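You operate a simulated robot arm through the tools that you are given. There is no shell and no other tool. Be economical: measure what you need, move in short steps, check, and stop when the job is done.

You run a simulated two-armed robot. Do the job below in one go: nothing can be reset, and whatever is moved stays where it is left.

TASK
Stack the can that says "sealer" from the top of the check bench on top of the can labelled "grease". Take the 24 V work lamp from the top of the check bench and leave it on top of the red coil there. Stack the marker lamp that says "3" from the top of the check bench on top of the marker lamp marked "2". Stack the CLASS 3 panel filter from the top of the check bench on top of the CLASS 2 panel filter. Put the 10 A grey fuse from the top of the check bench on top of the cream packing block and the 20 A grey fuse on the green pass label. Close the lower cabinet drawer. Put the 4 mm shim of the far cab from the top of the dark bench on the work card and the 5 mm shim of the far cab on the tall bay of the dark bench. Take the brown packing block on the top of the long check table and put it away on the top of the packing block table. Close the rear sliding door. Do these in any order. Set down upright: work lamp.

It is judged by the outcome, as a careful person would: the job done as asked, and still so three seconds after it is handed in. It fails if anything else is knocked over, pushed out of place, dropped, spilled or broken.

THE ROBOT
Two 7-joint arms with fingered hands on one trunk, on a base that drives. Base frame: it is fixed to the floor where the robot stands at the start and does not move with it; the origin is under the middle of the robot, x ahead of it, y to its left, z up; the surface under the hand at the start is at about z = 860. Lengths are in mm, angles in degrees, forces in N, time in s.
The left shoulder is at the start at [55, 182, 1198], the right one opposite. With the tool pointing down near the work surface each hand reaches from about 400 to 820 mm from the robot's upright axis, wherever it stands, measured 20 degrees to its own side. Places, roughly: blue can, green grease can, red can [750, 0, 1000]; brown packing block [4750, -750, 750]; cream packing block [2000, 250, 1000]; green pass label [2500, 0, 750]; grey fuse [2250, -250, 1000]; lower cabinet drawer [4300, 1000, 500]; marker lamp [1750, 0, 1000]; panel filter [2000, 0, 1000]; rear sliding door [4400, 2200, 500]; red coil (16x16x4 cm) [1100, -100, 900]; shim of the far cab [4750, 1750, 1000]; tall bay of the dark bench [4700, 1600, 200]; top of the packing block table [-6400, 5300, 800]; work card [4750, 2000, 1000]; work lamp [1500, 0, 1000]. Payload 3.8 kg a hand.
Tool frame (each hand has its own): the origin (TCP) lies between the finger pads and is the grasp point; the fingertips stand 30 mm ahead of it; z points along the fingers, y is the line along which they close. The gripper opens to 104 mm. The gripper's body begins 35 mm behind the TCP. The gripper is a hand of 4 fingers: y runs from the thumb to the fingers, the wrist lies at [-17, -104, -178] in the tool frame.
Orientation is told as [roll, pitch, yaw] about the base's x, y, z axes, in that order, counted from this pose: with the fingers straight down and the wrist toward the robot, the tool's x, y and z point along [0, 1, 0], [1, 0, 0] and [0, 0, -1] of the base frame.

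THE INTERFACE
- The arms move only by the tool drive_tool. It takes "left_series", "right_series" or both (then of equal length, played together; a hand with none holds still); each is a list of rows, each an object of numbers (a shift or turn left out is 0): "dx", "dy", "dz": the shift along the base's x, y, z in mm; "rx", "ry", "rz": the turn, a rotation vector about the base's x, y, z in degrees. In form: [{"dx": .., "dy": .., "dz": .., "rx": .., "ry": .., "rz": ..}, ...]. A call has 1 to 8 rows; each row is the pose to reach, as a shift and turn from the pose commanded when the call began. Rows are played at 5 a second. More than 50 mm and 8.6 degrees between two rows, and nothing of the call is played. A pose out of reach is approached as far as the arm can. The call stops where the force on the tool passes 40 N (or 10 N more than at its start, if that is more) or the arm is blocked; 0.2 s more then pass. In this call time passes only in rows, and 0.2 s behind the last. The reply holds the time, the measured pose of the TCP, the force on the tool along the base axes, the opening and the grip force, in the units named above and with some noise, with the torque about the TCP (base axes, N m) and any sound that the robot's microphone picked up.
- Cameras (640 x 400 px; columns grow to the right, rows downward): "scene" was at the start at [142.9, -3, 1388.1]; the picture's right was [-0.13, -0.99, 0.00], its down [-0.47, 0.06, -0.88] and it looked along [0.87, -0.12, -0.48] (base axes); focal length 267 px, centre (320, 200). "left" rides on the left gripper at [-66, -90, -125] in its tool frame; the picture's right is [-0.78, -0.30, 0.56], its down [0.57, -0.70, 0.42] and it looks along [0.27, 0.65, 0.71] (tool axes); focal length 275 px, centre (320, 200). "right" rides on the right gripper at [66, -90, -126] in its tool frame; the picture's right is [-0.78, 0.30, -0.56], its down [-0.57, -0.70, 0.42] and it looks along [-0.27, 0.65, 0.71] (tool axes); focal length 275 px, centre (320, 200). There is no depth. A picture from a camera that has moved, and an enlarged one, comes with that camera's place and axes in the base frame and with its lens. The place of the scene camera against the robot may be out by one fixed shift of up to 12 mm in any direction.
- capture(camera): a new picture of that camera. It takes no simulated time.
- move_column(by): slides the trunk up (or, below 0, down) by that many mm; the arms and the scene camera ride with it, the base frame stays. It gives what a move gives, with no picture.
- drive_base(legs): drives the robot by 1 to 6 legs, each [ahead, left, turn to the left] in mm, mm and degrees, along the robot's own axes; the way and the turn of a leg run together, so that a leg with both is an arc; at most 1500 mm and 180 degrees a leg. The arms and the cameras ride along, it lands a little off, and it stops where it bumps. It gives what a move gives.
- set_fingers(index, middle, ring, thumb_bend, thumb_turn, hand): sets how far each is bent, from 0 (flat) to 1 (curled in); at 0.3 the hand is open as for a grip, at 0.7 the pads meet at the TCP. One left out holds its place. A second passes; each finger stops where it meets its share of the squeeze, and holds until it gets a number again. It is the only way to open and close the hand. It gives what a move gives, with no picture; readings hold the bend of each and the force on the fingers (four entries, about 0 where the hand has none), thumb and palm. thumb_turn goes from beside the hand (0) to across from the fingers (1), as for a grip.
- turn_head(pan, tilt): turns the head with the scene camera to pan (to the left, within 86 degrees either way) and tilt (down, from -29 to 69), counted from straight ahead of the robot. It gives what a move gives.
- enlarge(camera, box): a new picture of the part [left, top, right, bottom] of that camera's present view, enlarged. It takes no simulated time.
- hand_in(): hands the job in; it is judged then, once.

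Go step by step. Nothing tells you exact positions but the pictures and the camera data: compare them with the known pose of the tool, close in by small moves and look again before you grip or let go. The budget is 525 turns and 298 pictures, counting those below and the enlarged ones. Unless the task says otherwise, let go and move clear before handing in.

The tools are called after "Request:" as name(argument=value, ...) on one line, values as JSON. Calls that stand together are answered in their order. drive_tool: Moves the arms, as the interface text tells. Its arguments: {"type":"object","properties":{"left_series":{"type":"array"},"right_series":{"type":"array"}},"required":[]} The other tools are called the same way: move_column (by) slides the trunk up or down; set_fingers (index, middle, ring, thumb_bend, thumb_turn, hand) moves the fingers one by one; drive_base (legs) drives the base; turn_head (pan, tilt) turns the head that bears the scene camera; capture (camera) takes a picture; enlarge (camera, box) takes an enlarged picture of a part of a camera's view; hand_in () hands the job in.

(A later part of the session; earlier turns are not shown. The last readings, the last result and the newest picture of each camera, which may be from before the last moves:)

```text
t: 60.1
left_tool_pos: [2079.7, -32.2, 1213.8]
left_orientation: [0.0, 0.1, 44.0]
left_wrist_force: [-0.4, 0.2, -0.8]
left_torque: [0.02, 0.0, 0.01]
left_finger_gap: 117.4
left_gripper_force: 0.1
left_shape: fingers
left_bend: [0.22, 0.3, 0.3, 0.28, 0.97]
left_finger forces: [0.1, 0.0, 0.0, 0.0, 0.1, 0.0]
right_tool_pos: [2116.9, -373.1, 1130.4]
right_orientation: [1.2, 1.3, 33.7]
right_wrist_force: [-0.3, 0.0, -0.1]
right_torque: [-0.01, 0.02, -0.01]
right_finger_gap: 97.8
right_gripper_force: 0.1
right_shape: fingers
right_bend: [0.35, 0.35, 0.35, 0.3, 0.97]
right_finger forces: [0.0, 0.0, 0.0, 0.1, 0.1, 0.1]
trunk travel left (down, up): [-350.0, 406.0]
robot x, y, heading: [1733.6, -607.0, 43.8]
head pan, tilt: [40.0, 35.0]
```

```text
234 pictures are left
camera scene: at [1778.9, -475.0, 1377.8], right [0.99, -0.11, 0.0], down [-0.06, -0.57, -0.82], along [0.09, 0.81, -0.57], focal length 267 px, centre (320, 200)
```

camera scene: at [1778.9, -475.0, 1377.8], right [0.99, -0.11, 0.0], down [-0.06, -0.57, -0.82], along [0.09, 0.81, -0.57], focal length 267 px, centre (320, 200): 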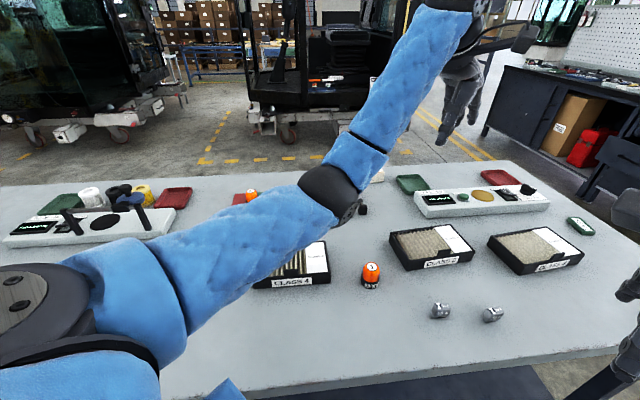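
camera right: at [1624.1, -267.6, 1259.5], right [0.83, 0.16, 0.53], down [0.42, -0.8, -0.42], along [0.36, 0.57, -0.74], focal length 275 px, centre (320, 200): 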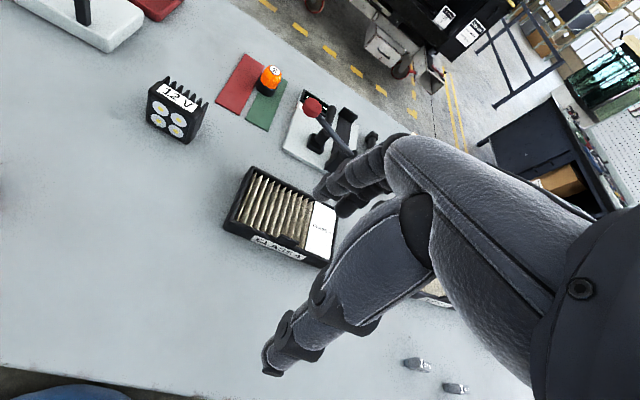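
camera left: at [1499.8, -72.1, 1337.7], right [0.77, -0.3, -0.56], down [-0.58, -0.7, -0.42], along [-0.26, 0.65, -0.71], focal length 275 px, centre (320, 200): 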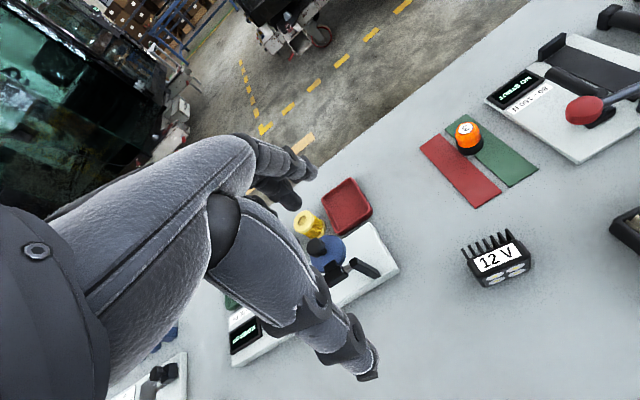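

I swing the left hand toward lamp 3, keeping it high.

Request:
drive_tool(left_series=[{"dx": -47, "dy": 8, "rz": 5}, {"dx": -94, "dy": 16, "rz": 10}, {"dx": -141, "dy": 24, "rz": 15}, {"dx": -188, "dy": 32, "rz": 20}, {"dx": -235, "dy": 40, "rz": 25}, {"dx": -282, "dy": 52, "rz": 30}, {"dx": -329, "dy": 66, "rz": 35}, {"dx": -376, "dy": 80, "rz": 40}])

Request:
drive_tool(left_series=[{"dx": -35, "dy": 30, "dz": -10, "rz": 4}, {"dx": -60, "dy": 70, "dz": -30, "rz": 5}, {"dx": -61, "dy": 110, "dz": -50, "rz": 5}, {"dx": -61, "dy": 150, "dz": -70, "rz": 5}, {"dx": -61, "dy": 190, "dz": -90, "rz": 5}])

Request:
capture(camera="left")

Request:
capture(camera="scene")

```text
t: 61.9
left_tool_pos: [1703.3, 47.0, 1213.2]
left_orientation: [0.0, 0.1, 83.8]
left_wrist_force: [0.1, -0.4, 0.2]
left_torque: [-0.02, 0.03, 0.02]
left_finger_gap: 117.4
left_gripper_force: 0.1
left_shape: fingers
left_bend: [0.22, 0.3, 0.3, 0.28, 0.97]
left_finger forces: [0.1, 0.0, 0.0, 0.0, 0.1, 0.0]
right_tool_pos: [2117.0, -371.7, 1131.0]
right_orientation: [1.3, 1.3, 33.7]
right_wrist_force: [-0.7, -0.8, 0.4]
right_torque: [0.0, -0.01, -0.02]
right_finger_gap: 98.1
right_gripper_force: 0.0
right_shape: fingers
right_bend: [0.35, 0.35, 0.35, 0.3, 0.97]
right_finger forces: [0.1, 0.0, 0.0, 0.1, 0.0, 0.0]
trunk travel left (down, up): [-350.0, 406.0]
robot x, y, heading: [1733.7, -610.3, 43.9]
head pan, tilt: [40.0, 35.0]
```

```text
refused: row 2 steps farther than a row can; nothing moved
```

```text
233 pictures are left
camera left: at [1760.2, -48.6, 1336.6], right [0.74, -0.38, -0.56], down [-0.64, -0.64, -0.42], along [-0.19, 0.67, -0.71], focal length 275 px, centre (320, 200)
```

left: 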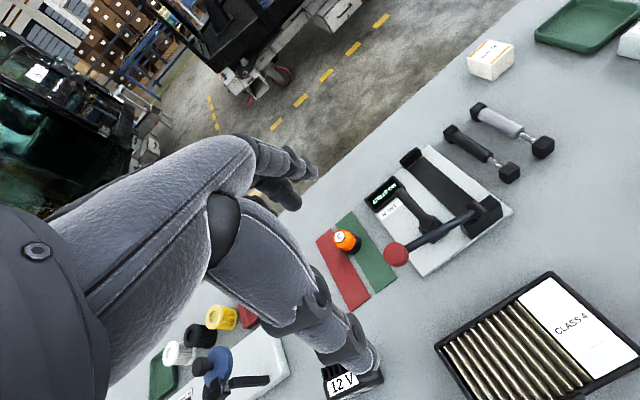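

```text
232 pictures are left
camera scene: at [1777.8, -475.0, 1377.9], right [0.99, -0.11, 0.0], down [-0.06, -0.57, -0.82], along [0.09, 0.81, -0.57], focal length 267 px, centre (320, 200)
```

scene: 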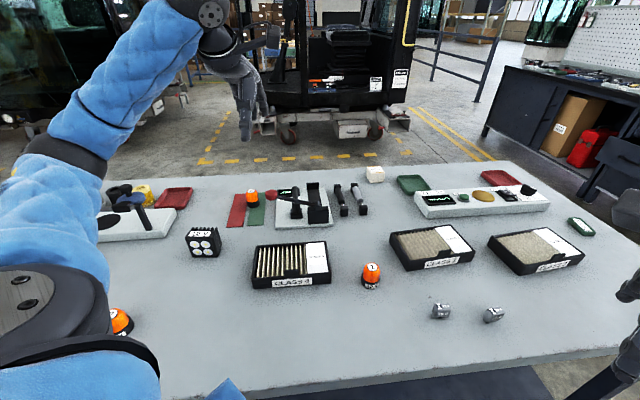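

Lamp 3 ≈ (1645, 238). A lever knob stands at about (1715, 111, 990), so I'll come in with yaw ≈ 55° to keep the hand clear of it.

Request:
drive_tool(left_series=[{"dx": -15, "dy": 40, "rz": -5}, {"dx": -30, "dy": 80, "rz": -10}, {"dx": -40, "dy": 120, "dz": -5, "rz": -15}, {"dx": -50, "dy": 155, "dz": -30, "rz": -20}, {"dx": -58, "dy": 180, "dz": -60, "rz": -25}, {"dx": -58, "dy": 191, "dz": -100, "rz": -29}, {"dx": -58, "dy": 191, "dz": -145, "rz": -29}, {"dx": -58, "dy": 191, "dz": -190, "rz": -29}])

Request:
capture(camera="left")

Request:
enlarge(camera="scene", box=[180, 120, 380, 260])

```text
t: 63.7
left_tool_pos: [1646.2, 241.4, 1021.3]
left_orientation: [0.0, 0.1, 54.9]
left_wrist_force: [-0.3, -0.6, 0.7]
left_torque: [0.01, -0.01, 0.0]
left_finger_gap: 117.5
left_gripper_force: 0.0
left_shape: fingers
left_bend: [0.22, 0.3, 0.3, 0.28, 0.97]
left_finger forces: [0.1, 0.1, 0.0, 0.0, 0.1, 0.1]
right_tool_pos: [2117.6, -371.0, 1129.3]
right_orientation: [1.3, 1.5, 33.7]
right_wrist_force: [-1.1, 0.1, 0.0]
right_torque: [-0.02, 0.01, -0.02]
right_finger_gap: 98.2
right_gripper_force: 0.1
right_shape: fingers
right_bend: [0.35, 0.35, 0.35, 0.3, 0.97]
right_finger forces: [0.0, 0.0, 0.1, 0.0, 0.0, 0.0]
trunk travel left (down, up): [-350.0, 406.0]
robot x, y, heading: [1732.5, -610.0, 43.8]
head pan, tilt: [40.0, 35.0]
```

```text
231 pictures are left
camera left: at [1649.3, 130.3, 1146.0], right [0.46, -0.69, -0.56], down [-0.87, -0.24, -0.42], along [0.16, 0.68, -0.71], focal length 275 px, centre (320, 200)
```

left: 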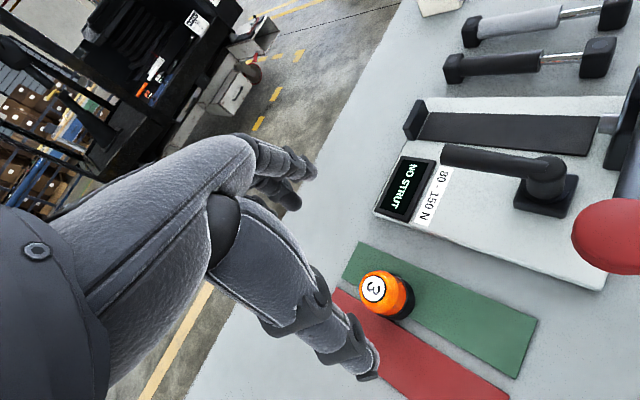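

```text
2.86 times, centred on (280, 190) of scene
camera zoom: at [1778.8, -474.3, 1377.8], right [0.99, -0.11, 0.0], down [-0.06, -0.57, -0.82], along [0.09, 0.81, -0.57], focal length 764 px, centre (434, 229)
```

zoom: 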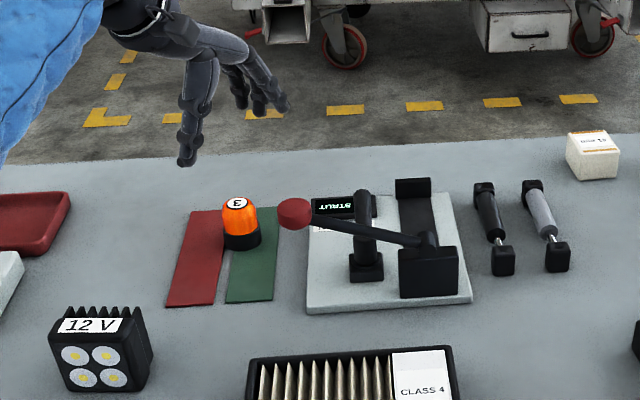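

Lamp 3 is at about (1642, 243). I narrow the opening a little, then descend.

Request:
set_fingers(hand="left", index=0.4, middle=0.4, ring=0.4, thumb_bend=0.38)

Request:
drive_tool(left_series=[{"dx": -3, "dy": 2, "dz": -30}, {"dx": -3, "dy": 2, "dz": -60}, {"dx": -3, "dy": 2, "dz": -80}])

Request:
capture(camera="left")

Request:
enlarge(camera="scene", box=[180, 120, 380, 260])

```text
t: 64.7
left_tool_pos: [1646.9, 240.8, 1022.9]
left_orientation: [-0.1, 0.1, 54.9]
left_wrist_force: [0.3, -0.7, 0.2]
left_torque: [0.02, 0.0, -0.02]
left_finger_gap: 82.7
left_gripper_force: 0.1
left_shape: fingers
left_bend: [0.4, 0.4, 0.4, 0.38, 0.97]
left_finger forces: [0.0, 0.0, 0.1, 0.0, 0.1, 0.0]
right_tool_pos: [2119.1, -372.4, 1129.8]
right_orientation: [1.2, 1.5, 33.7]
right_wrist_force: [-0.3, 1.5, 0.0]
right_torque: [-0.01, 0.01, 0.0]
right_finger_gap: 97.9
right_gripper_force: 0.0
right_shape: fingers
right_bend: [0.35, 0.35, 0.35, 0.3, 0.97]
right_finger forces: [0.0, 0.1, 0.0, 0.0, 0.0, 0.0]
trunk travel left (down, up): [-350.0, 406.0]
robot x, y, heading: [1736.0, -610.4, 43.7]
head pan, tilt: [40.0, 35.0]
```

```text
t: 65.5
left_tool_pos: [1644.4, 242.6, 940.8]
left_orientation: [0.0, 0.1, 54.8]
left_wrist_force: [-0.7, 0.8, 0.2]
left_torque: [0.05, -0.05, 0.0]
left_finger_gap: 82.8
left_gripper_force: 0.0
left_shape: fingers
left_bend: [0.4, 0.4, 0.4, 0.38, 0.97]
left_finger forces: [0.1, 0.1, 0.0, 0.0, 0.0, 0.0]
right_tool_pos: [2116.8, -370.0, 1130.4]
right_orientation: [1.1, 1.5, 33.7]
right_wrist_force: [0.7, 0.4, -0.8]
right_torque: [0.01, 0.0, 0.02]
right_finger_gap: 98.3
right_gripper_force: 0.1
right_shape: fingers
right_bend: [0.35, 0.35, 0.35, 0.3, 0.97]
right_finger forces: [0.0, 0.0, 0.0, 0.1, 0.0, 0.0]
trunk travel left (down, up): [-350.0, 406.0]
robot x, y, heading: [1732.5, -611.4, 44.0]
head pan, tilt: [40.0, 35.0]
```

```text
229 pictures are left
camera left: at [1647.6, 132.0, 1065.5], right [0.46, -0.69, -0.56], down [-0.87, -0.24, -0.42], along [0.16, 0.68, -0.71], focal length 275 px, centre (320, 200)
```

left: 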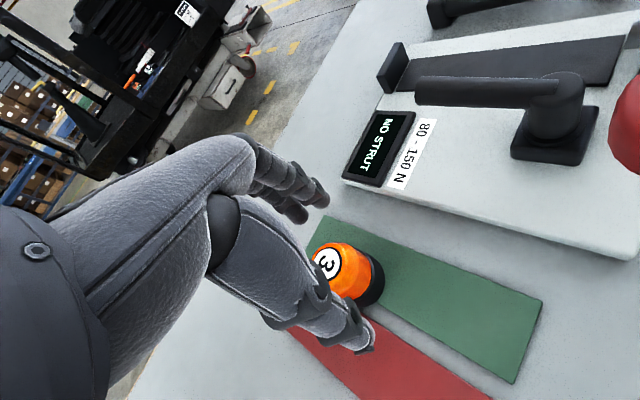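

```text
2.86 times, centred on (280, 190) of scene
camera zoom: at [1778.8, -474.6, 1377.8], right [0.99, -0.11, 0.0], down [-0.06, -0.57, -0.82], along [0.09, 0.81, -0.57], focal length 764 px, centre (434, 229)
```

zoom: 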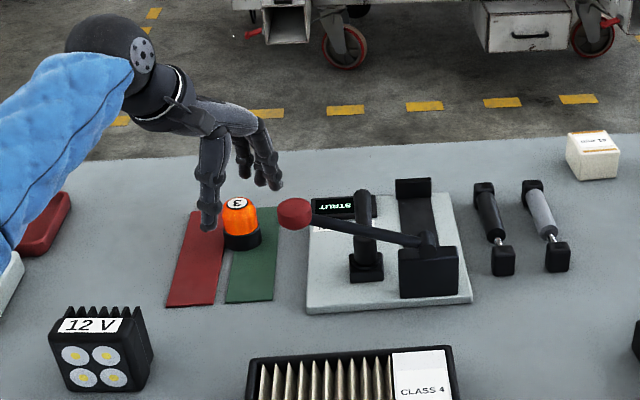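

Centred. Descend the last 47 mm and close.

Request:
drive_tool(left_series=[{"dy": -2, "dz": -20}, {"dy": -2, "dz": -38}, {"dy": -2, "dz": -47}])

Request:
set_fingers(hand="left", index=0.7, middle=0.7, ring=0.7, thumb_bend=0.65)

Request:
capture(camera="left")

```text
t: 66.3
left_tool_pos: [1644.2, 241.3, 896.9]
left_orientation: [0.0, -0.2, 54.8]
left_wrist_force: [-0.3, 0.5, 2.4]
left_torque: [0.1, -0.03, -0.05]
left_finger_gap: 82.6
left_gripper_force: 0.9
left_shape: fingers
left_bend: [0.4, 0.4, 0.4, 0.38, 0.97]
left_finger forces: [0.0, 2.1, 0.0, 0.0, 0.0, 0.0]
right_tool_pos: [2116.4, -372.3, 1130.4]
right_orientation: [1.3, 1.4, 33.8]
right_wrist_force: [-0.8, 0.8, -0.5]
right_torque: [0.01, 0.02, -0.01]
right_finger_gap: 98.1
right_gripper_force: 0.1
right_shape: fingers
right_bend: [0.35, 0.35, 0.35, 0.3, 0.97]
right_finger forces: [0.0, 0.0, 0.0, 0.0, 0.0, 0.0]
trunk travel left (down, up): [-350.0, 406.0]
robot x, y, heading: [1731.2, -612.9, 43.8]
head pan, tilt: [40.0, 35.0]
```

```text
t: 67.3
left_tool_pos: [1644.0, 242.1, 896.3]
left_orientation: [-0.1, -0.2, 54.9]
left_wrist_force: [0.8, 1.7, 8.1]
left_torque: [0.2, 0.01, 0.02]
left_finger_gap: 31.5
left_gripper_force: 14.2
left_shape: fingers
left_bend: [0.63, 0.62, 0.7, 0.57, 0.96]
left_finger forces: [4.6, 13.1, 0.1, 0.0, 10.7, 0.0]
right_tool_pos: [2117.8, -371.2, 1130.7]
right_orientation: [1.3, 1.5, 33.7]
right_wrist_force: [0.6, 0.9, -0.1]
right_torque: [0.03, -0.03, -0.04]
right_finger_gap: 98.3
right_gripper_force: 0.0
right_shape: fingers
right_bend: [0.35, 0.35, 0.35, 0.3, 0.97]
right_finger forces: [0.0, 0.1, 0.1, 0.1, 0.0, 0.0]
trunk travel left (down, up): [-350.0, 406.0]
robot x, y, heading: [1735.9, -611.9, 43.9]
head pan, tilt: [40.0, 35.0]
```

```text
227 pictures are left
camera left: at [1646.7, 129.2, 1021.3], right [0.46, -0.69, -0.56], down [-0.87, -0.24, -0.42], along [0.16, 0.68, -0.71], focal length 275 px, centre (320, 200)
```

left: 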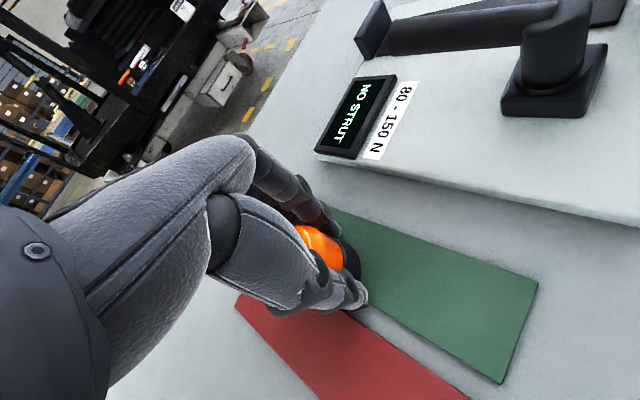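

Gripped by thumb, index and middle. I lift a little and check.

Request:
drive_tool(left_series=[{"dz": 8}, {"dz": 20}, {"dz": 40}])

Request:
capture(camera="left")

Request:
enlarge(camera="scene", box=[180, 120, 380, 260])

```text
t: 68.1
left_tool_pos: [1643.9, 238.1, 936.2]
left_orientation: [0.0, 0.2, 54.9]
left_wrist_force: [-0.1, -0.1, -0.8]
left_torque: [0.01, -0.01, -0.02]
left_finger_gap: 31.5
left_gripper_force: 11.0
left_shape: fingers
left_bend: [0.63, 0.63, 0.7, 0.57, 0.96]
left_finger forces: [4.4, 6.9, 0.1, 0.1, 11.3, 0.0]
right_tool_pos: [2117.0, -372.0, 1130.9]
right_orientation: [1.2, 1.5, 33.6]
right_wrist_force: [0.0, 0.2, -0.4]
right_torque: [-0.02, -0.03, -0.03]
right_finger_gap: 98.0
right_gripper_force: 0.0
right_shape: fingers
right_bend: [0.35, 0.35, 0.35, 0.3, 0.97]
right_finger forces: [0.0, 0.0, 0.0, 0.0, 0.0, 0.1]
trunk travel left (down, up): [-350.0, 406.0]
robot x, y, heading: [1732.3, -611.2, 43.8]
head pan, tilt: [40.0, 35.0]
```

```text
226 pictures are left
camera left: at [1645.6, 129.2, 1060.5], right [0.46, -0.69, -0.56], down [-0.87, -0.25, -0.42], along [0.16, 0.68, -0.72], focal length 275 px, centre (320, 200)
```

left: 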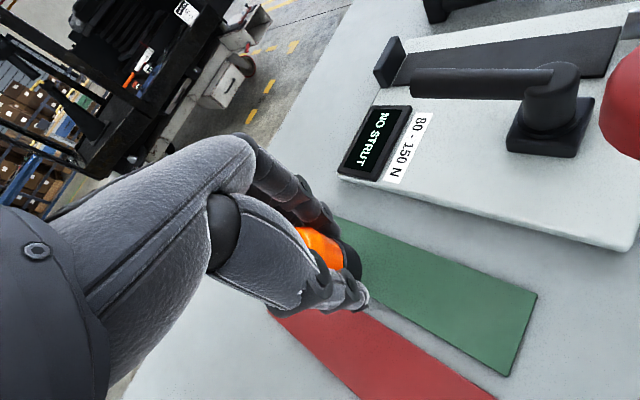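

```text
2.86 times, centred on (280, 190) of scene
camera zoom: at [1778.8, -475.0, 1377.9], right [0.99, -0.11, 0.0], down [-0.06, -0.57, -0.82], along [0.09, 0.81, -0.57], focal length 764 px, centre (434, 229)
```

zoom: 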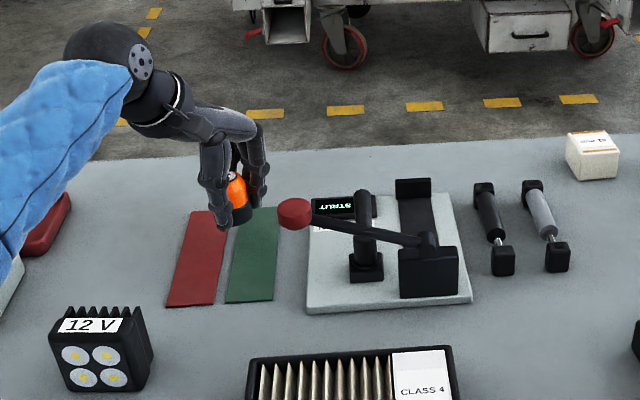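

Lamp 3 is held. I lift high and bring it back toward the robot before driving.

Request:
drive_tool(left_series=[{"dz": 45}, {"dz": 90}, {"dz": 135}, {"dz": 180}, {"dy": -45, "dz": 190}, {"dy": -95, "dz": 190}, {"dy": -140, "dz": 190}, {"dy": -185, "dz": 190}])

Request:
drive_base(legs=[[0, 0, 45]])

Request:
turn_head(pan=0, tilt=45)

Request:
capture(camera="scene")

Request:
capture(camera="left")

```text
t: 69.9
left_tool_pos: [1642.0, 52.5, 1125.4]
left_orientation: [0.0, 0.2, 54.9]
left_wrist_force: [0.2, -1.1, -0.6]
left_torque: [0.0, -0.02, 0.01]
left_finger_gap: 31.5
left_gripper_force: 10.8
left_shape: fingers
left_bend: [0.63, 0.63, 0.7, 0.57, 0.96]
left_finger forces: [4.4, 6.8, 0.0, 0.1, 11.1, 0.0]
right_tool_pos: [2117.1, -372.2, 1130.2]
right_orientation: [1.2, 1.4, 33.7]
right_wrist_force: [0.6, -0.6, 0.0]
right_torque: [0.03, -0.01, -0.01]
right_finger_gap: 98.3
right_gripper_force: 0.0
right_shape: fingers
right_bend: [0.35, 0.35, 0.35, 0.3, 0.97]
right_finger forces: [0.0, 0.0, 0.1, 0.1, 0.0, 0.1]
trunk travel left (down, up): [-350.0, 406.0]
robot x, y, heading: [1731.6, -609.9, 43.9]
head pan, tilt: [40.0, 35.0]
```

```text
t: 72.3
left_tool_pos: [1198.1, -206.6, 1125.2]
left_orientation: [0.1, 0.1, 99.9]
left_wrist_force: [0.0, 0.3, -1.5]
left_torque: [0.03, -0.02, 0.04]
left_finger_gap: 31.2
left_gripper_force: 10.7
left_shape: fingers
left_bend: [0.64, 0.63, 0.7, 0.57, 0.96]
left_finger forces: [4.3, 6.5, 0.0, 0.1, 10.7, 0.1]
right_tool_pos: [1834.7, -168.4, 1130.1]
right_orientation: [1.2, 1.4, 78.8]
right_wrist_force: [1.0, 0.2, 0.1]
right_torque: [-0.01, -0.01, -0.01]
right_finger_gap: 98.1
right_gripper_force: 0.1
right_shape: fingers
right_bend: [0.35, 0.35, 0.35, 0.3, 0.97]
right_finger forces: [0.0, 0.0, 0.0, 0.1, 0.1, 0.0]
trunk travel left (down, up): [-350.0, 406.0]
robot x, y, heading: [1737.4, -609.0, 89.1]
head pan, tilt: [40.0, 35.0]
```

```text
t: 73.4
left_tool_pos: [1198.1, -205.3, 1125.0]
left_orientation: [-0.1, 0.1, 100.1]
left_wrist_force: [0.0, 0.5, -1.2]
left_torque: [-0.01, 0.0, -0.02]
left_finger_gap: 30.9
left_gripper_force: 10.4
left_shape: fingers
left_bend: [0.64, 0.63, 0.7, 0.57, 0.96]
left_finger forces: [4.3, 6.6, 0.1, 0.0, 10.6, 0.0]
right_tool_pos: [1835.0, -168.9, 1130.2]
right_orientation: [1.2, 1.4, 78.7]
right_wrist_force: [-0.4, 0.4, 0.1]
right_torque: [0.02, -0.02, -0.02]
right_finger_gap: 98.0
right_gripper_force: 0.1
right_shape: fingers
right_bend: [0.35, 0.35, 0.35, 0.3, 0.97]
right_finger forces: [0.0, 0.0, 0.0, 0.1, 0.1, 0.0]
trunk travel left (down, up): [-350.0, 406.0]
robot x, y, heading: [1733.6, -606.5, 89.1]
head pan, tilt: [0.0, 45.0]
```

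```text
224 pictures are left
camera scene: at [1732.0, -464.3, 1363.1], right [1.0, -0.02, 0.0], down [-0.01, -0.71, -0.71], along [0.01, 0.71, -0.71], focal length 267 px, centre (320, 200)
```

scene: 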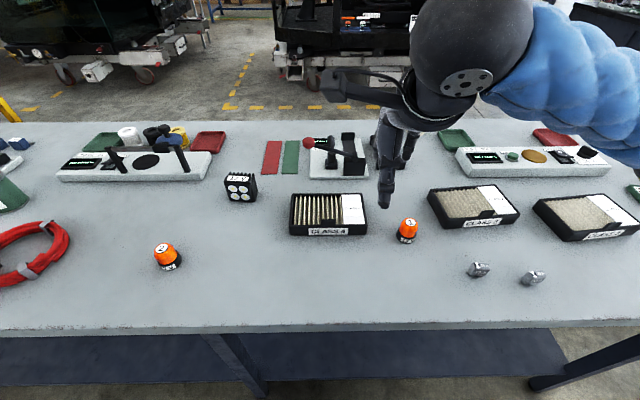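

```text
223 pictures are left
camera left: at [1279.6, -282.4, 1249.4], right [0.82, -0.16, -0.56], down [-0.44, -0.79, -0.42], along [-0.37, 0.59, -0.71], focal length 275 px, centre (320, 200)
```

left: 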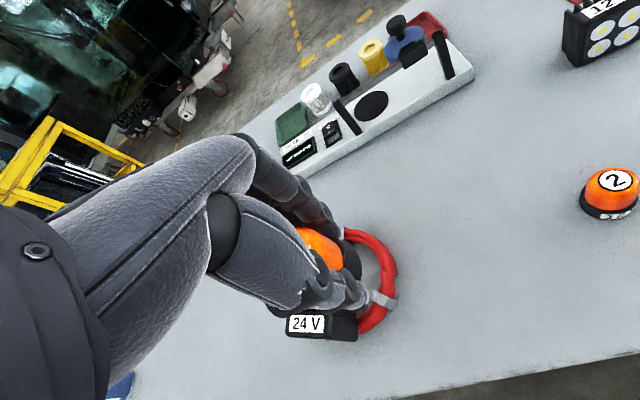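

Lamp 2 stands at about (1420, -160). I move lamp 3 over it, and bring the right-hand camera nearer for a second view.

Request:
drive_tool(left_series=[{"dx": 45, "dy": 9}, {"dx": 90, "dy": 18}, {"dx": 135, "dy": 27}, {"dx": 180, "dy": 36}, {"dx": 221, "dy": 45}, {"dx": 221, "dy": 45, "dz": -40}, {"dx": 221, "dy": 45, "dz": -80}], right_series=[{"dx": -45}, {"dx": -90}, {"dx": -135}, {"dx": -150}, {"dx": -150}, {"dx": -150}, {"dx": -150}])

Request:
capture(camera="left")

Request:
enlarge(camera="scene", box=[80, 160, 280, 300])

Request:
capture(camera="right")

```text
t: 75.0
left_tool_pos: [1420.3, -162.9, 1043.5]
left_orientation: [0.0, 0.0, 99.9]
left_wrist_force: [0.4, -0.6, -1.3]
left_torque: [-0.01, 0.01, 0.0]
left_finger_gap: 31.0
left_gripper_force: 10.7
left_shape: fingers
left_bend: [0.64, 0.63, 0.7, 0.57, 0.96]
left_finger forces: [4.3, 6.4, 0.0, 0.1, 10.3, 0.0]
right_tool_pos: [1685.0, -169.1, 1130.3]
right_orientation: [1.2, 1.4, 78.9]
right_wrist_force: [0.9, 0.7, -0.4]
right_torque: [0.02, -0.02, -0.01]
right_finger_gap: 98.2
right_gripper_force: 0.0
right_shape: fingers
right_bend: [0.35, 0.35, 0.35, 0.3, 0.97]
right_finger forces: [0.0, 0.0, 0.0, 0.0, 0.0, 0.1]
trunk travel left (down, up): [-350.0, 406.0]
robot x, y, heading: [1729.6, -610.4, 89.4]
head pan, tilt: [0.0, 45.0]
```

```text
222 pictures are left
camera left: at [1501.5, -239.6, 1167.8], right [0.82, -0.16, -0.56], down [-0.44, -0.79, -0.42], along [-0.37, 0.59, -0.71], focal length 275 px, centre (320, 200)
```

left: 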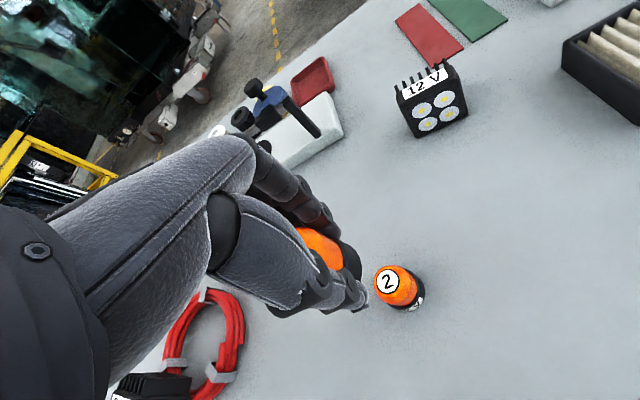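

```text
2.86 times, centred on (180, 230) of scene
camera zoom: at [1732.4, -464.1, 1363.0], right [1.0, -0.02, 0.0], down [-0.01, -0.71, -0.71], along [0.01, 0.71, -0.71], focal length 764 px, centre (720, 114)
```

zoom: 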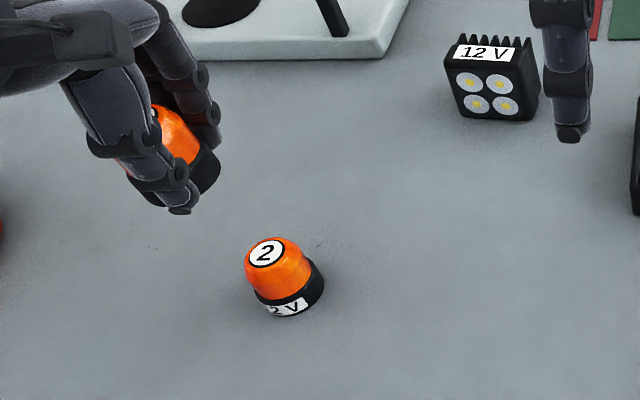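

```text
220 pictures are left
camera right: at [1603.7, -242.0, 1259.8], right [0.83, 0.15, 0.53], down [0.41, -0.81, -0.42], along [0.37, 0.57, -0.74], focal length 275 px, centre (320, 200)
```

right: 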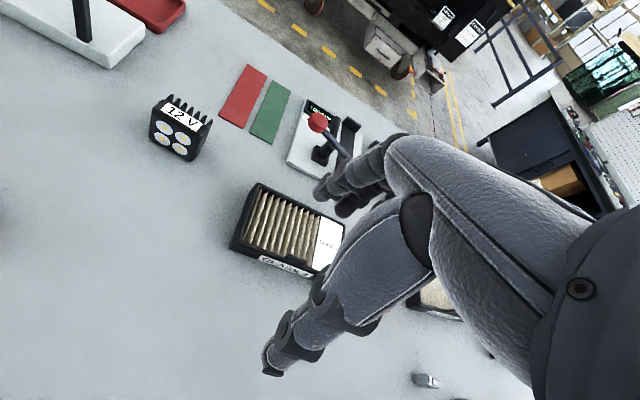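

I lower to about 20 mm above lamp 2 and compare alignment.

Request:
drive_tool(left_series=[{"dx": 1, "dy": 2, "dz": -30}, {"dx": 2, "dy": 2, "dz": -55}])

Request:
enlarge(camera="left", box=[240, 180, 440, 340])

Request:
enlarge(camera="scene", box=[100, 180, 240, 290])

```text
t: 75.6
left_tool_pos: [1420.5, -158.6, 989.0]
left_orientation: [0.0, 0.1, 100.0]
left_wrist_force: [0.5, -0.2, -0.6]
left_torque: [0.02, 0.02, 0.02]
left_finger_gap: 30.8
left_gripper_force: 10.3
left_shape: fingers
left_bend: [0.64, 0.63, 0.7, 0.57, 0.96]
left_finger forces: [4.3, 6.4, 0.1, 0.1, 10.3, 0.0]
right_tool_pos: [1684.1, -168.4, 1130.9]
right_orientation: [1.2, 1.4, 78.7]
right_wrist_force: [-0.3, -0.4, 0.1]
right_torque: [0.04, -0.01, 0.01]
right_finger_gap: 98.1
right_gripper_force: 0.1
right_shape: fingers
right_bend: [0.35, 0.35, 0.35, 0.3, 0.97]
right_finger forces: [0.1, 0.0, 0.0, 0.0, 0.0, 0.1]
trunk travel left (down, up): [-350.0, 406.0]
robot x, y, heading: [1730.2, -611.1, 89.2]
head pan, tilt: [0.0, 45.0]
```

```text
2.50 times, centred on (340, 260) of left
camera zoom: at [1502.0, -235.9, 1113.8], right [0.82, -0.16, -0.56], down [-0.44, -0.79, -0.42], along [-0.37, 0.59, -0.71], focal length 688 px, centre (270, 50)
```

zoom: 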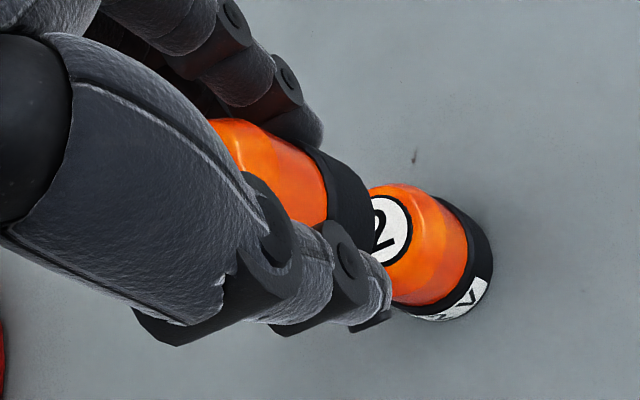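

```text
3.64 times, centred on (170, 235) of scene
camera zoom: at [1732.1, -464.3, 1363.0], right [1.0, -0.02, 0.0], down [-0.01, -0.71, -0.71], along [0.01, 0.71, -0.71], focal length 972 px, centre (866, 73)
```

zoom: 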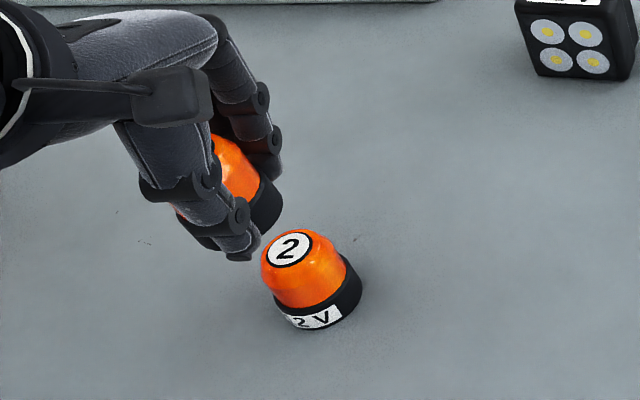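

Lamp 3 is about 15 mm too far to -x. I correct and look again.

Request:
drive_tool(left_series=[{"dx": 7, "dy": -3}, {"dx": 13, "dy": -5}])

Request:
enlarge(camera="left", box=[240, 180, 440, 340])

Request:
enlarge(camera="scene", box=[100, 180, 240, 290])

```text
t: 76.2
left_tool_pos: [1434.5, -165.2, 989.7]
left_orientation: [0.1, 0.2, 99.9]
left_wrist_force: [0.4, 0.2, -0.4]
left_torque: [0.02, 0.0, 0.02]
left_finger_gap: 30.8
left_gripper_force: 10.9
left_shape: fingers
left_bend: [0.64, 0.63, 0.7, 0.57, 0.96]
left_finger forces: [4.3, 6.4, 0.0, 0.1, 10.3, 0.0]
right_tool_pos: [1683.4, -169.3, 1130.0]
right_orientation: [1.1, 1.5, 78.8]
right_wrist_force: [0.2, 0.1, -0.1]
right_torque: [0.0, -0.03, -0.01]
right_finger_gap: 97.9
right_gripper_force: 0.1
right_shape: fingers
right_bend: [0.35, 0.35, 0.35, 0.3, 0.97]
right_finger forces: [0.0, 0.0, 0.0, 0.1, 0.0, 0.1]
trunk travel left (down, up): [-350.0, 406.0]
robot x, y, heading: [1734.2, -608.0, 89.1]
head pan, tilt: [0.0, 45.0]
```

```text
2.50 times, centred on (340, 260) of left
camera zoom: at [1515.7, -240.6, 1113.8], right [0.82, -0.16, -0.56], down [-0.44, -0.79, -0.42], along [-0.37, 0.59, -0.71], focal length 688 px, centre (270, 50)
```

zoom: 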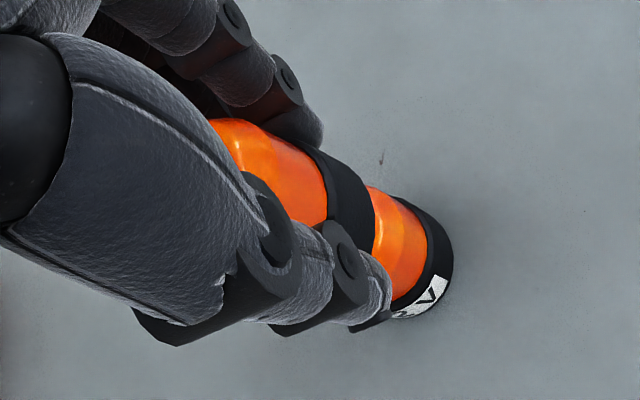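

```text
3.64 times, centred on (170, 235) of scene
camera zoom: at [1732.2, -464.3, 1363.0], right [1.0, -0.02, 0.0], down [-0.01, -0.71, -0.71], along [0.01, 0.71, -0.71], focal length 972 px, centre (866, 73)
```

zoom: 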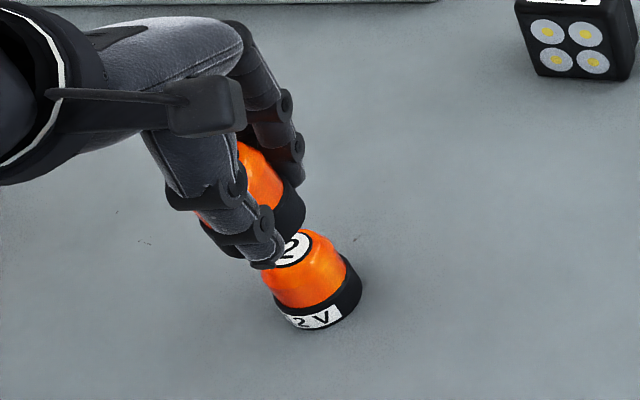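

Recomputing with lamp height ≈ 45 mm (top at z ≈ 906), lamp 2 is nearer (1420, -152). I move back over it, lower to ~12 mm above and compare again.

Request:
drive_tool(left_series=[{"dx": -7, "dy": 7}, {"dx": -13, "dy": 14}, {"dx": -13, "dy": 14, "dz": -20}, {"dx": -13, "dy": 14, "dz": -34}])

Request:
enlarge(camera="left", box=[240, 180, 440, 340])

Request:
enlarge(camera="scene", box=[100, 180, 240, 290])

```text
t: 77.2
left_tool_pos: [1421.7, -149.6, 954.4]
left_orientation: [0.1, 0.1, 100.1]
left_wrist_force: [-1.0, -1.2, -1.6]
left_torque: [0.0, 0.02, 0.01]
left_finger_gap: 30.6
left_gripper_force: 10.6
left_shape: fingers
left_bend: [0.64, 0.63, 0.7, 0.57, 0.96]
left_finger forces: [4.3, 6.4, 0.1, 0.1, 10.3, 0.0]
right_tool_pos: [1683.8, -168.8, 1131.0]
right_orientation: [1.3, 1.5, 78.7]
right_wrist_force: [0.2, 0.0, 0.3]
right_torque: [0.01, -0.01, -0.01]
right_finger_gap: 98.2
right_gripper_force: 0.1
right_shape: fingers
right_bend: [0.35, 0.35, 0.35, 0.3, 0.97]
right_finger forces: [0.0, 0.0, 0.1, 0.0, 0.0, 0.1]
trunk travel left (down, up): [-350.0, 406.0]
robot x, y, heading: [1728.4, -605.4, 89.1]
head pan, tilt: [0.0, 45.0]
```

```text
2.50 times, centred on (340, 260) of left
camera zoom: at [1502.5, -225.9, 1079.7], right [0.82, -0.16, -0.56], down [-0.44, -0.79, -0.42], along [-0.37, 0.59, -0.71], focal length 688 px, centre (270, 50)
```

zoom: 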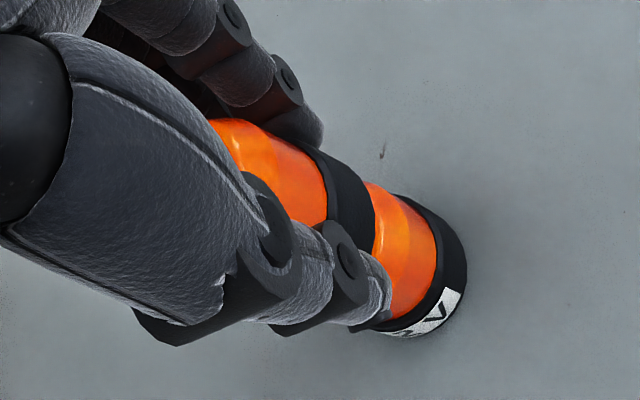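

```text
3.64 times, centred on (170, 235) of scene
camera zoom: at [1732.1, -464.3, 1363.0], right [1.0, -0.02, 0.0], down [-0.01, -0.71, -0.71], along [0.01, 0.71, -0.71], focal length 972 px, centre (866, 73)
```

zoom: 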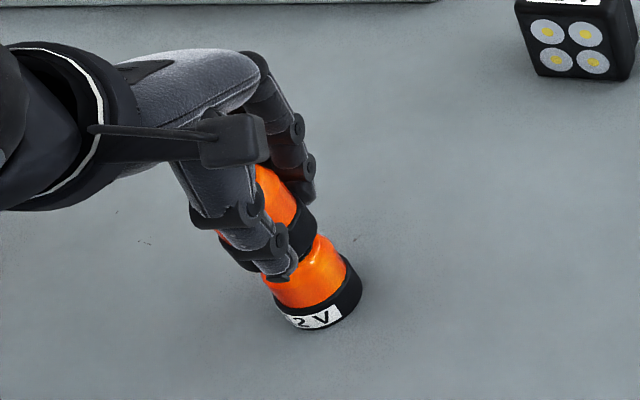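

Nearly aligned; shift +4 mm in x and lower to contact.

Request:
drive_tool(left_series=[{"dx": 4}, {"dx": 4, "dz": -5}, {"dx": 4, "dz": -8}])

Request:
enlarge(camera="left", box=[240, 180, 440, 340])

Request:
enlarge(camera="scene", box=[130, 200, 210, 280])

```text
t: 78.0
left_tool_pos: [1425.5, -148.9, 948.1]
left_orientation: [-0.1, 0.1, 99.9]
left_wrist_force: [-0.2, -0.5, -1.1]
left_torque: [0.03, 0.0, 0.03]
left_finger_gap: 31.0
left_gripper_force: 10.2
left_shape: fingers
left_bend: [0.64, 0.63, 0.7, 0.57, 0.96]
left_finger forces: [4.4, 6.4, 0.0, 0.0, 10.3, 0.0]
right_tool_pos: [1684.1, -169.7, 1131.1]
right_orientation: [1.2, 1.3, 78.8]
right_wrist_force: [0.2, -0.1, 0.1]
right_torque: [0.02, 0.0, 0.01]
right_finger_gap: 98.0
right_gripper_force: 0.0
right_shape: fingers
right_bend: [0.35, 0.35, 0.35, 0.3, 0.97]
right_finger forces: [0.0, 0.1, 0.1, 0.0, 0.0, 0.1]
trunk travel left (down, up): [-350.0, 406.0]
robot x, y, heading: [1730.7, -611.0, 89.0]
head pan, tilt: [0.0, 45.0]
```

```text
2.50 times, centred on (340, 260) of left
camera zoom: at [1506.2, -226.2, 1072.1], right [0.82, -0.16, -0.56], down [-0.44, -0.79, -0.42], along [-0.37, 0.59, -0.71], focal length 688 px, centre (270, 50)
```

zoom: 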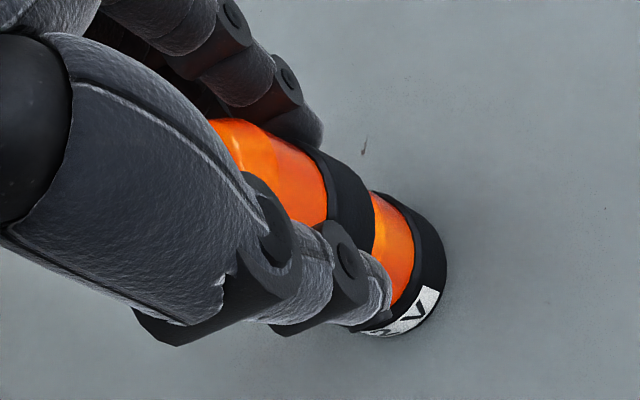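

```text
5.00 times, centred on (170, 240) of scene
camera zoom: at [1732.1, -464.3, 1363.0], right [1.0, -0.02, 0.0], down [-0.01, -0.71, -0.71], along [0.01, 0.71, -0.71], focal length 1336 px, centre (1070, 0)
```

zoom: 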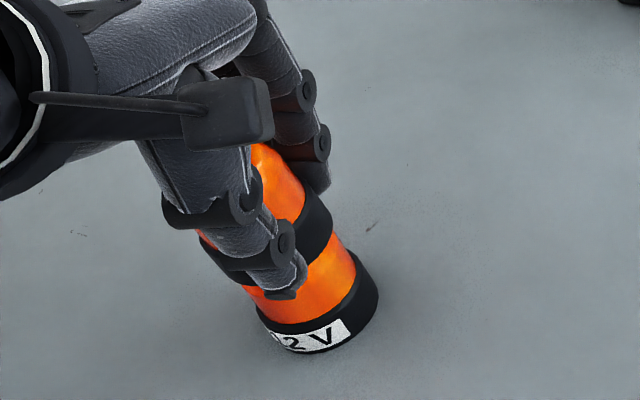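

Good alignment. A 2 mm trim and lower until contact.

Request:
drive_tool(left_series=[{"dy": -2, "dz": -2}, {"dy": -2, "dz": -4}, {"dy": -2, "dz": -6}, {"dy": -2, "dz": -8}])

```text
t: 79.0
left_tool_pos: [1425.8, -151.9, 943.4]
left_orientation: [0.0, -0.4, 100.1]
left_wrist_force: [-0.4, 1.6, 19.4]
left_torque: [-0.04, 0.0, 0.04]
left_finger_gap: 30.5
left_gripper_force: 13.5
left_shape: fingers
left_bend: [0.64, 0.63, 0.7, 0.57, 0.96]
left_finger forces: [5.5, 9.5, 0.0, 0.0, 12.2, 0.0]
right_tool_pos: [1683.8, -169.8, 1132.4]
right_orientation: [1.3, 1.4, 78.8]
right_wrist_force: [-0.2, -0.1, -0.1]
right_torque: [-0.03, 0.02, 0.0]
right_finger_gap: 98.1
right_gripper_force: 0.1
right_shape: fingers
right_bend: [0.35, 0.35, 0.35, 0.3, 0.97]
right_finger forces: [0.0, 0.1, 0.0, 0.1, 0.0, 0.0]
trunk travel left (down, up): [-350.0, 406.0]
robot x, y, heading: [1731.4, -610.8, 88.8]
head pan, tilt: [0.0, 45.0]
```

Request:
drive_tool(left_series=[{"dz": 2}, {"dz": 3}])

Request:
enlarge(camera="scene", box=[130, 200, 210, 280])

```text
t: 79.6
left_tool_pos: [1425.3, -152.1, 943.3]
left_orientation: [0.1, 0.0, 99.9]
left_wrist_force: [0.0, 3.9, 14.0]
left_torque: [0.13, 0.02, 0.0]
left_finger_gap: 30.5
left_gripper_force: 14.1
left_shape: fingers
left_bend: [0.64, 0.63, 0.7, 0.57, 0.95]
left_finger forces: [6.4, 9.6, 0.1, 0.0, 10.9, 0.1]
right_tool_pos: [1685.4, -170.1, 1131.4]
right_orientation: [1.2, 1.5, 78.7]
right_wrist_force: [-0.5, -0.6, 0.9]
right_torque: [-0.01, 0.02, 0.01]
right_finger_gap: 98.1
right_gripper_force: 0.0
right_shape: fingers
right_bend: [0.35, 0.35, 0.35, 0.3, 0.97]
right_finger forces: [0.0, 0.1, 0.1, 0.0, 0.0, 0.1]
trunk travel left (down, up): [-350.0, 406.0]
robot x, y, heading: [1732.6, -607.7, 89.0]
head pan, tilt: [0.0, 45.0]
```

```text
5.00 times, centred on (170, 240) of scene
camera zoom: at [1732.9, -464.8, 1363.1], right [1.0, -0.02, 0.0], down [-0.01, -0.71, -0.71], along [0.01, 0.71, -0.71], focal length 1336 px, centre (1070, 0)
```

zoom: 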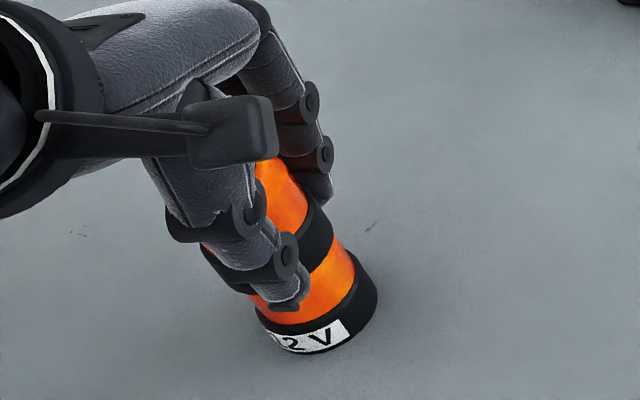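

It sits on lamp 2. I open in two stages.

Request:
set_fingers(hand="left", index=0.55, middle=0.55, ring=0.55, thumb_bend=0.5)

Request:
set_fingers(hand="left", index=0.35, middle=0.35, ring=0.35, thumb_bend=0.32)

Request:
enlarge(camera="scene", box=[130, 200, 210, 280])

```text
t: 80.6
left_tool_pos: [1427.4, -152.7, 941.6]
left_orientation: [0.1, 0.1, 100.1]
left_wrist_force: [0.6, 0.5, 0.9]
left_torque: [-0.03, 0.02, 0.0]
left_finger_gap: 46.6
left_gripper_force: 0.1
left_shape: fingers
left_bend: [0.55, 0.55, 0.55, 0.5, 0.97]
left_finger forces: [0.0, 0.1, 0.1, 0.1, 0.0, 0.0]
right_tool_pos: [1683.8, -169.3, 1130.5]
right_orientation: [1.2, 1.4, 78.8]
right_wrist_force: [0.7, 0.2, -0.5]
right_torque: [-0.05, 0.03, -0.01]
right_finger_gap: 98.4
right_gripper_force: 0.0
right_shape: fingers
right_bend: [0.35, 0.35, 0.35, 0.3, 0.97]
right_finger forces: [0.0, 0.0, 0.1, 0.0, 0.0, 0.0]
trunk travel left (down, up): [-350.0, 406.0]
robot x, y, heading: [1735.8, -615.1, 89.0]
head pan, tilt: [0.0, 45.0]
```

```text
t: 81.6
left_tool_pos: [1424.7, -153.5, 942.5]
left_orientation: [0.0, 0.1, 100.0]
left_wrist_force: [0.3, 0.2, -0.5]
left_torque: [0.05, 0.01, -0.01]
left_finger_gap: 95.4
left_gripper_force: 0.1
left_shape: fingers
left_bend: [0.35, 0.35, 0.35, 0.32, 0.97]
left_finger forces: [0.0, 0.0, 0.0, 0.1, 0.0, 0.0]
right_tool_pos: [1683.0, -169.2, 1130.7]
right_orientation: [1.2, 1.5, 78.7]
right_wrist_force: [0.6, 0.0, -0.8]
right_torque: [-0.01, 0.01, 0.0]
right_finger_gap: 98.5
right_gripper_force: 0.1
right_shape: fingers
right_bend: [0.35, 0.35, 0.35, 0.3, 0.97]
right_finger forces: [0.0, 0.0, 0.0, 0.1, 0.0, 0.0]
trunk travel left (down, up): [-350.0, 406.0]
robot x, y, heading: [1729.4, -607.8, 88.8]
head pan, tilt: [0.0, 45.0]
```

```text
5.00 times, centred on (170, 240) of scene
camera zoom: at [1732.1, -464.4, 1363.0], right [1.0, -0.02, 0.0], down [-0.01, -0.71, -0.71], along [0.01, 0.71, -0.71], focal length 1336 px, centre (1070, 0)
```

zoom: 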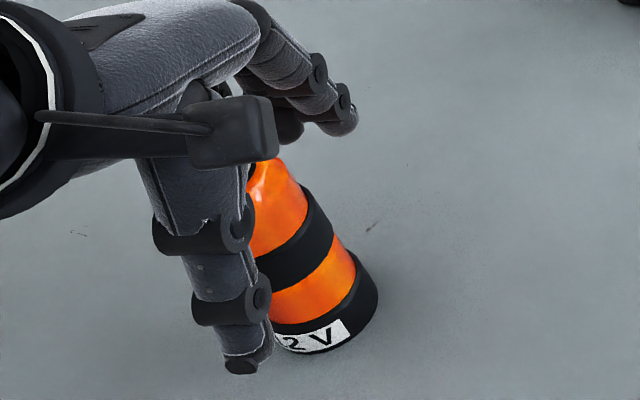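

Stands. I lift straight up and look at the stack.

Request:
drive_tool(left_series=[{"dz": 20}, {"dz": 60}, {"dz": 110}, {"dz": 160}, {"dz": 200}])

Request:
capture(camera="scene")

Request:
enlarge(camera="scene", box=[130, 200, 210, 280])

```text
t: 82.8
left_tool_pos: [1426.1, -153.5, 1143.0]
left_orientation: [0.1, 0.1, 100.0]
left_wrist_force: [-0.4, -0.1, 0.1]
left_torque: [0.0, -0.01, 0.0]
left_finger_gap: 95.2
left_gripper_force: 0.1
left_shape: fingers
left_bend: [0.35, 0.35, 0.35, 0.32, 0.97]
left_finger forces: [0.0, 0.0, 0.0, 0.0, 0.1, 0.0]
right_tool_pos: [1683.3, -169.7, 1131.1]
right_orientation: [1.1, 1.4, 78.9]
right_wrist_force: [-0.2, -0.5, 0.0]
right_torque: [0.04, 0.01, 0.0]
right_finger_gap: 98.0
right_gripper_force: 0.1
right_shape: fingers
right_bend: [0.35, 0.35, 0.35, 0.3, 0.97]
right_finger forces: [0.1, 0.0, 0.1, 0.0, 0.0, 0.0]
trunk travel left (down, up): [-350.0, 406.0]
robot x, y, heading: [1730.6, -608.1, 89.1]
head pan, tilt: [0.0, 45.0]
```

```text
209 pictures are left
camera scene: at [1732.6, -464.6, 1363.1], right [1.0, -0.02, 0.0], down [-0.01, -0.71, -0.71], along [0.01, 0.71, -0.71], focal length 267 px, centre (320, 200)
```

scene: 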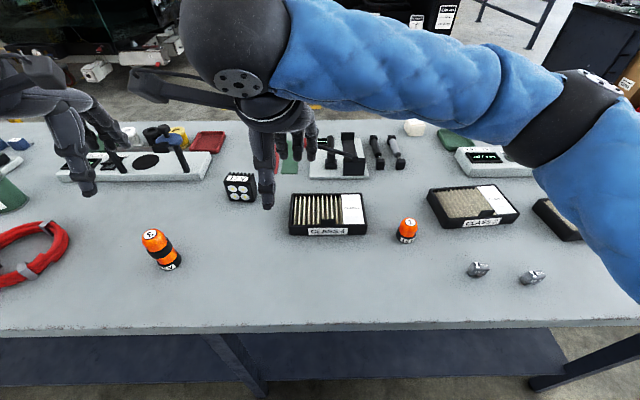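

```text
5.00 times, centred on (170, 240) of scene
camera zoom: at [1732.6, -464.6, 1363.1], right [1.0, -0.02, 0.0], down [-0.01, -0.71, -0.71], along [0.01, 0.71, -0.71], focal length 1336 px, centre (1070, 0)
```

zoom: 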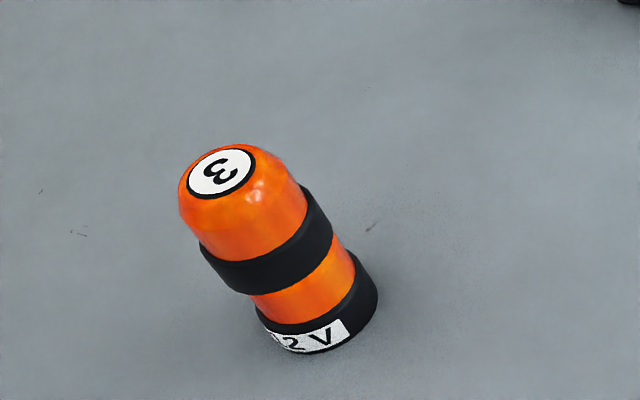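

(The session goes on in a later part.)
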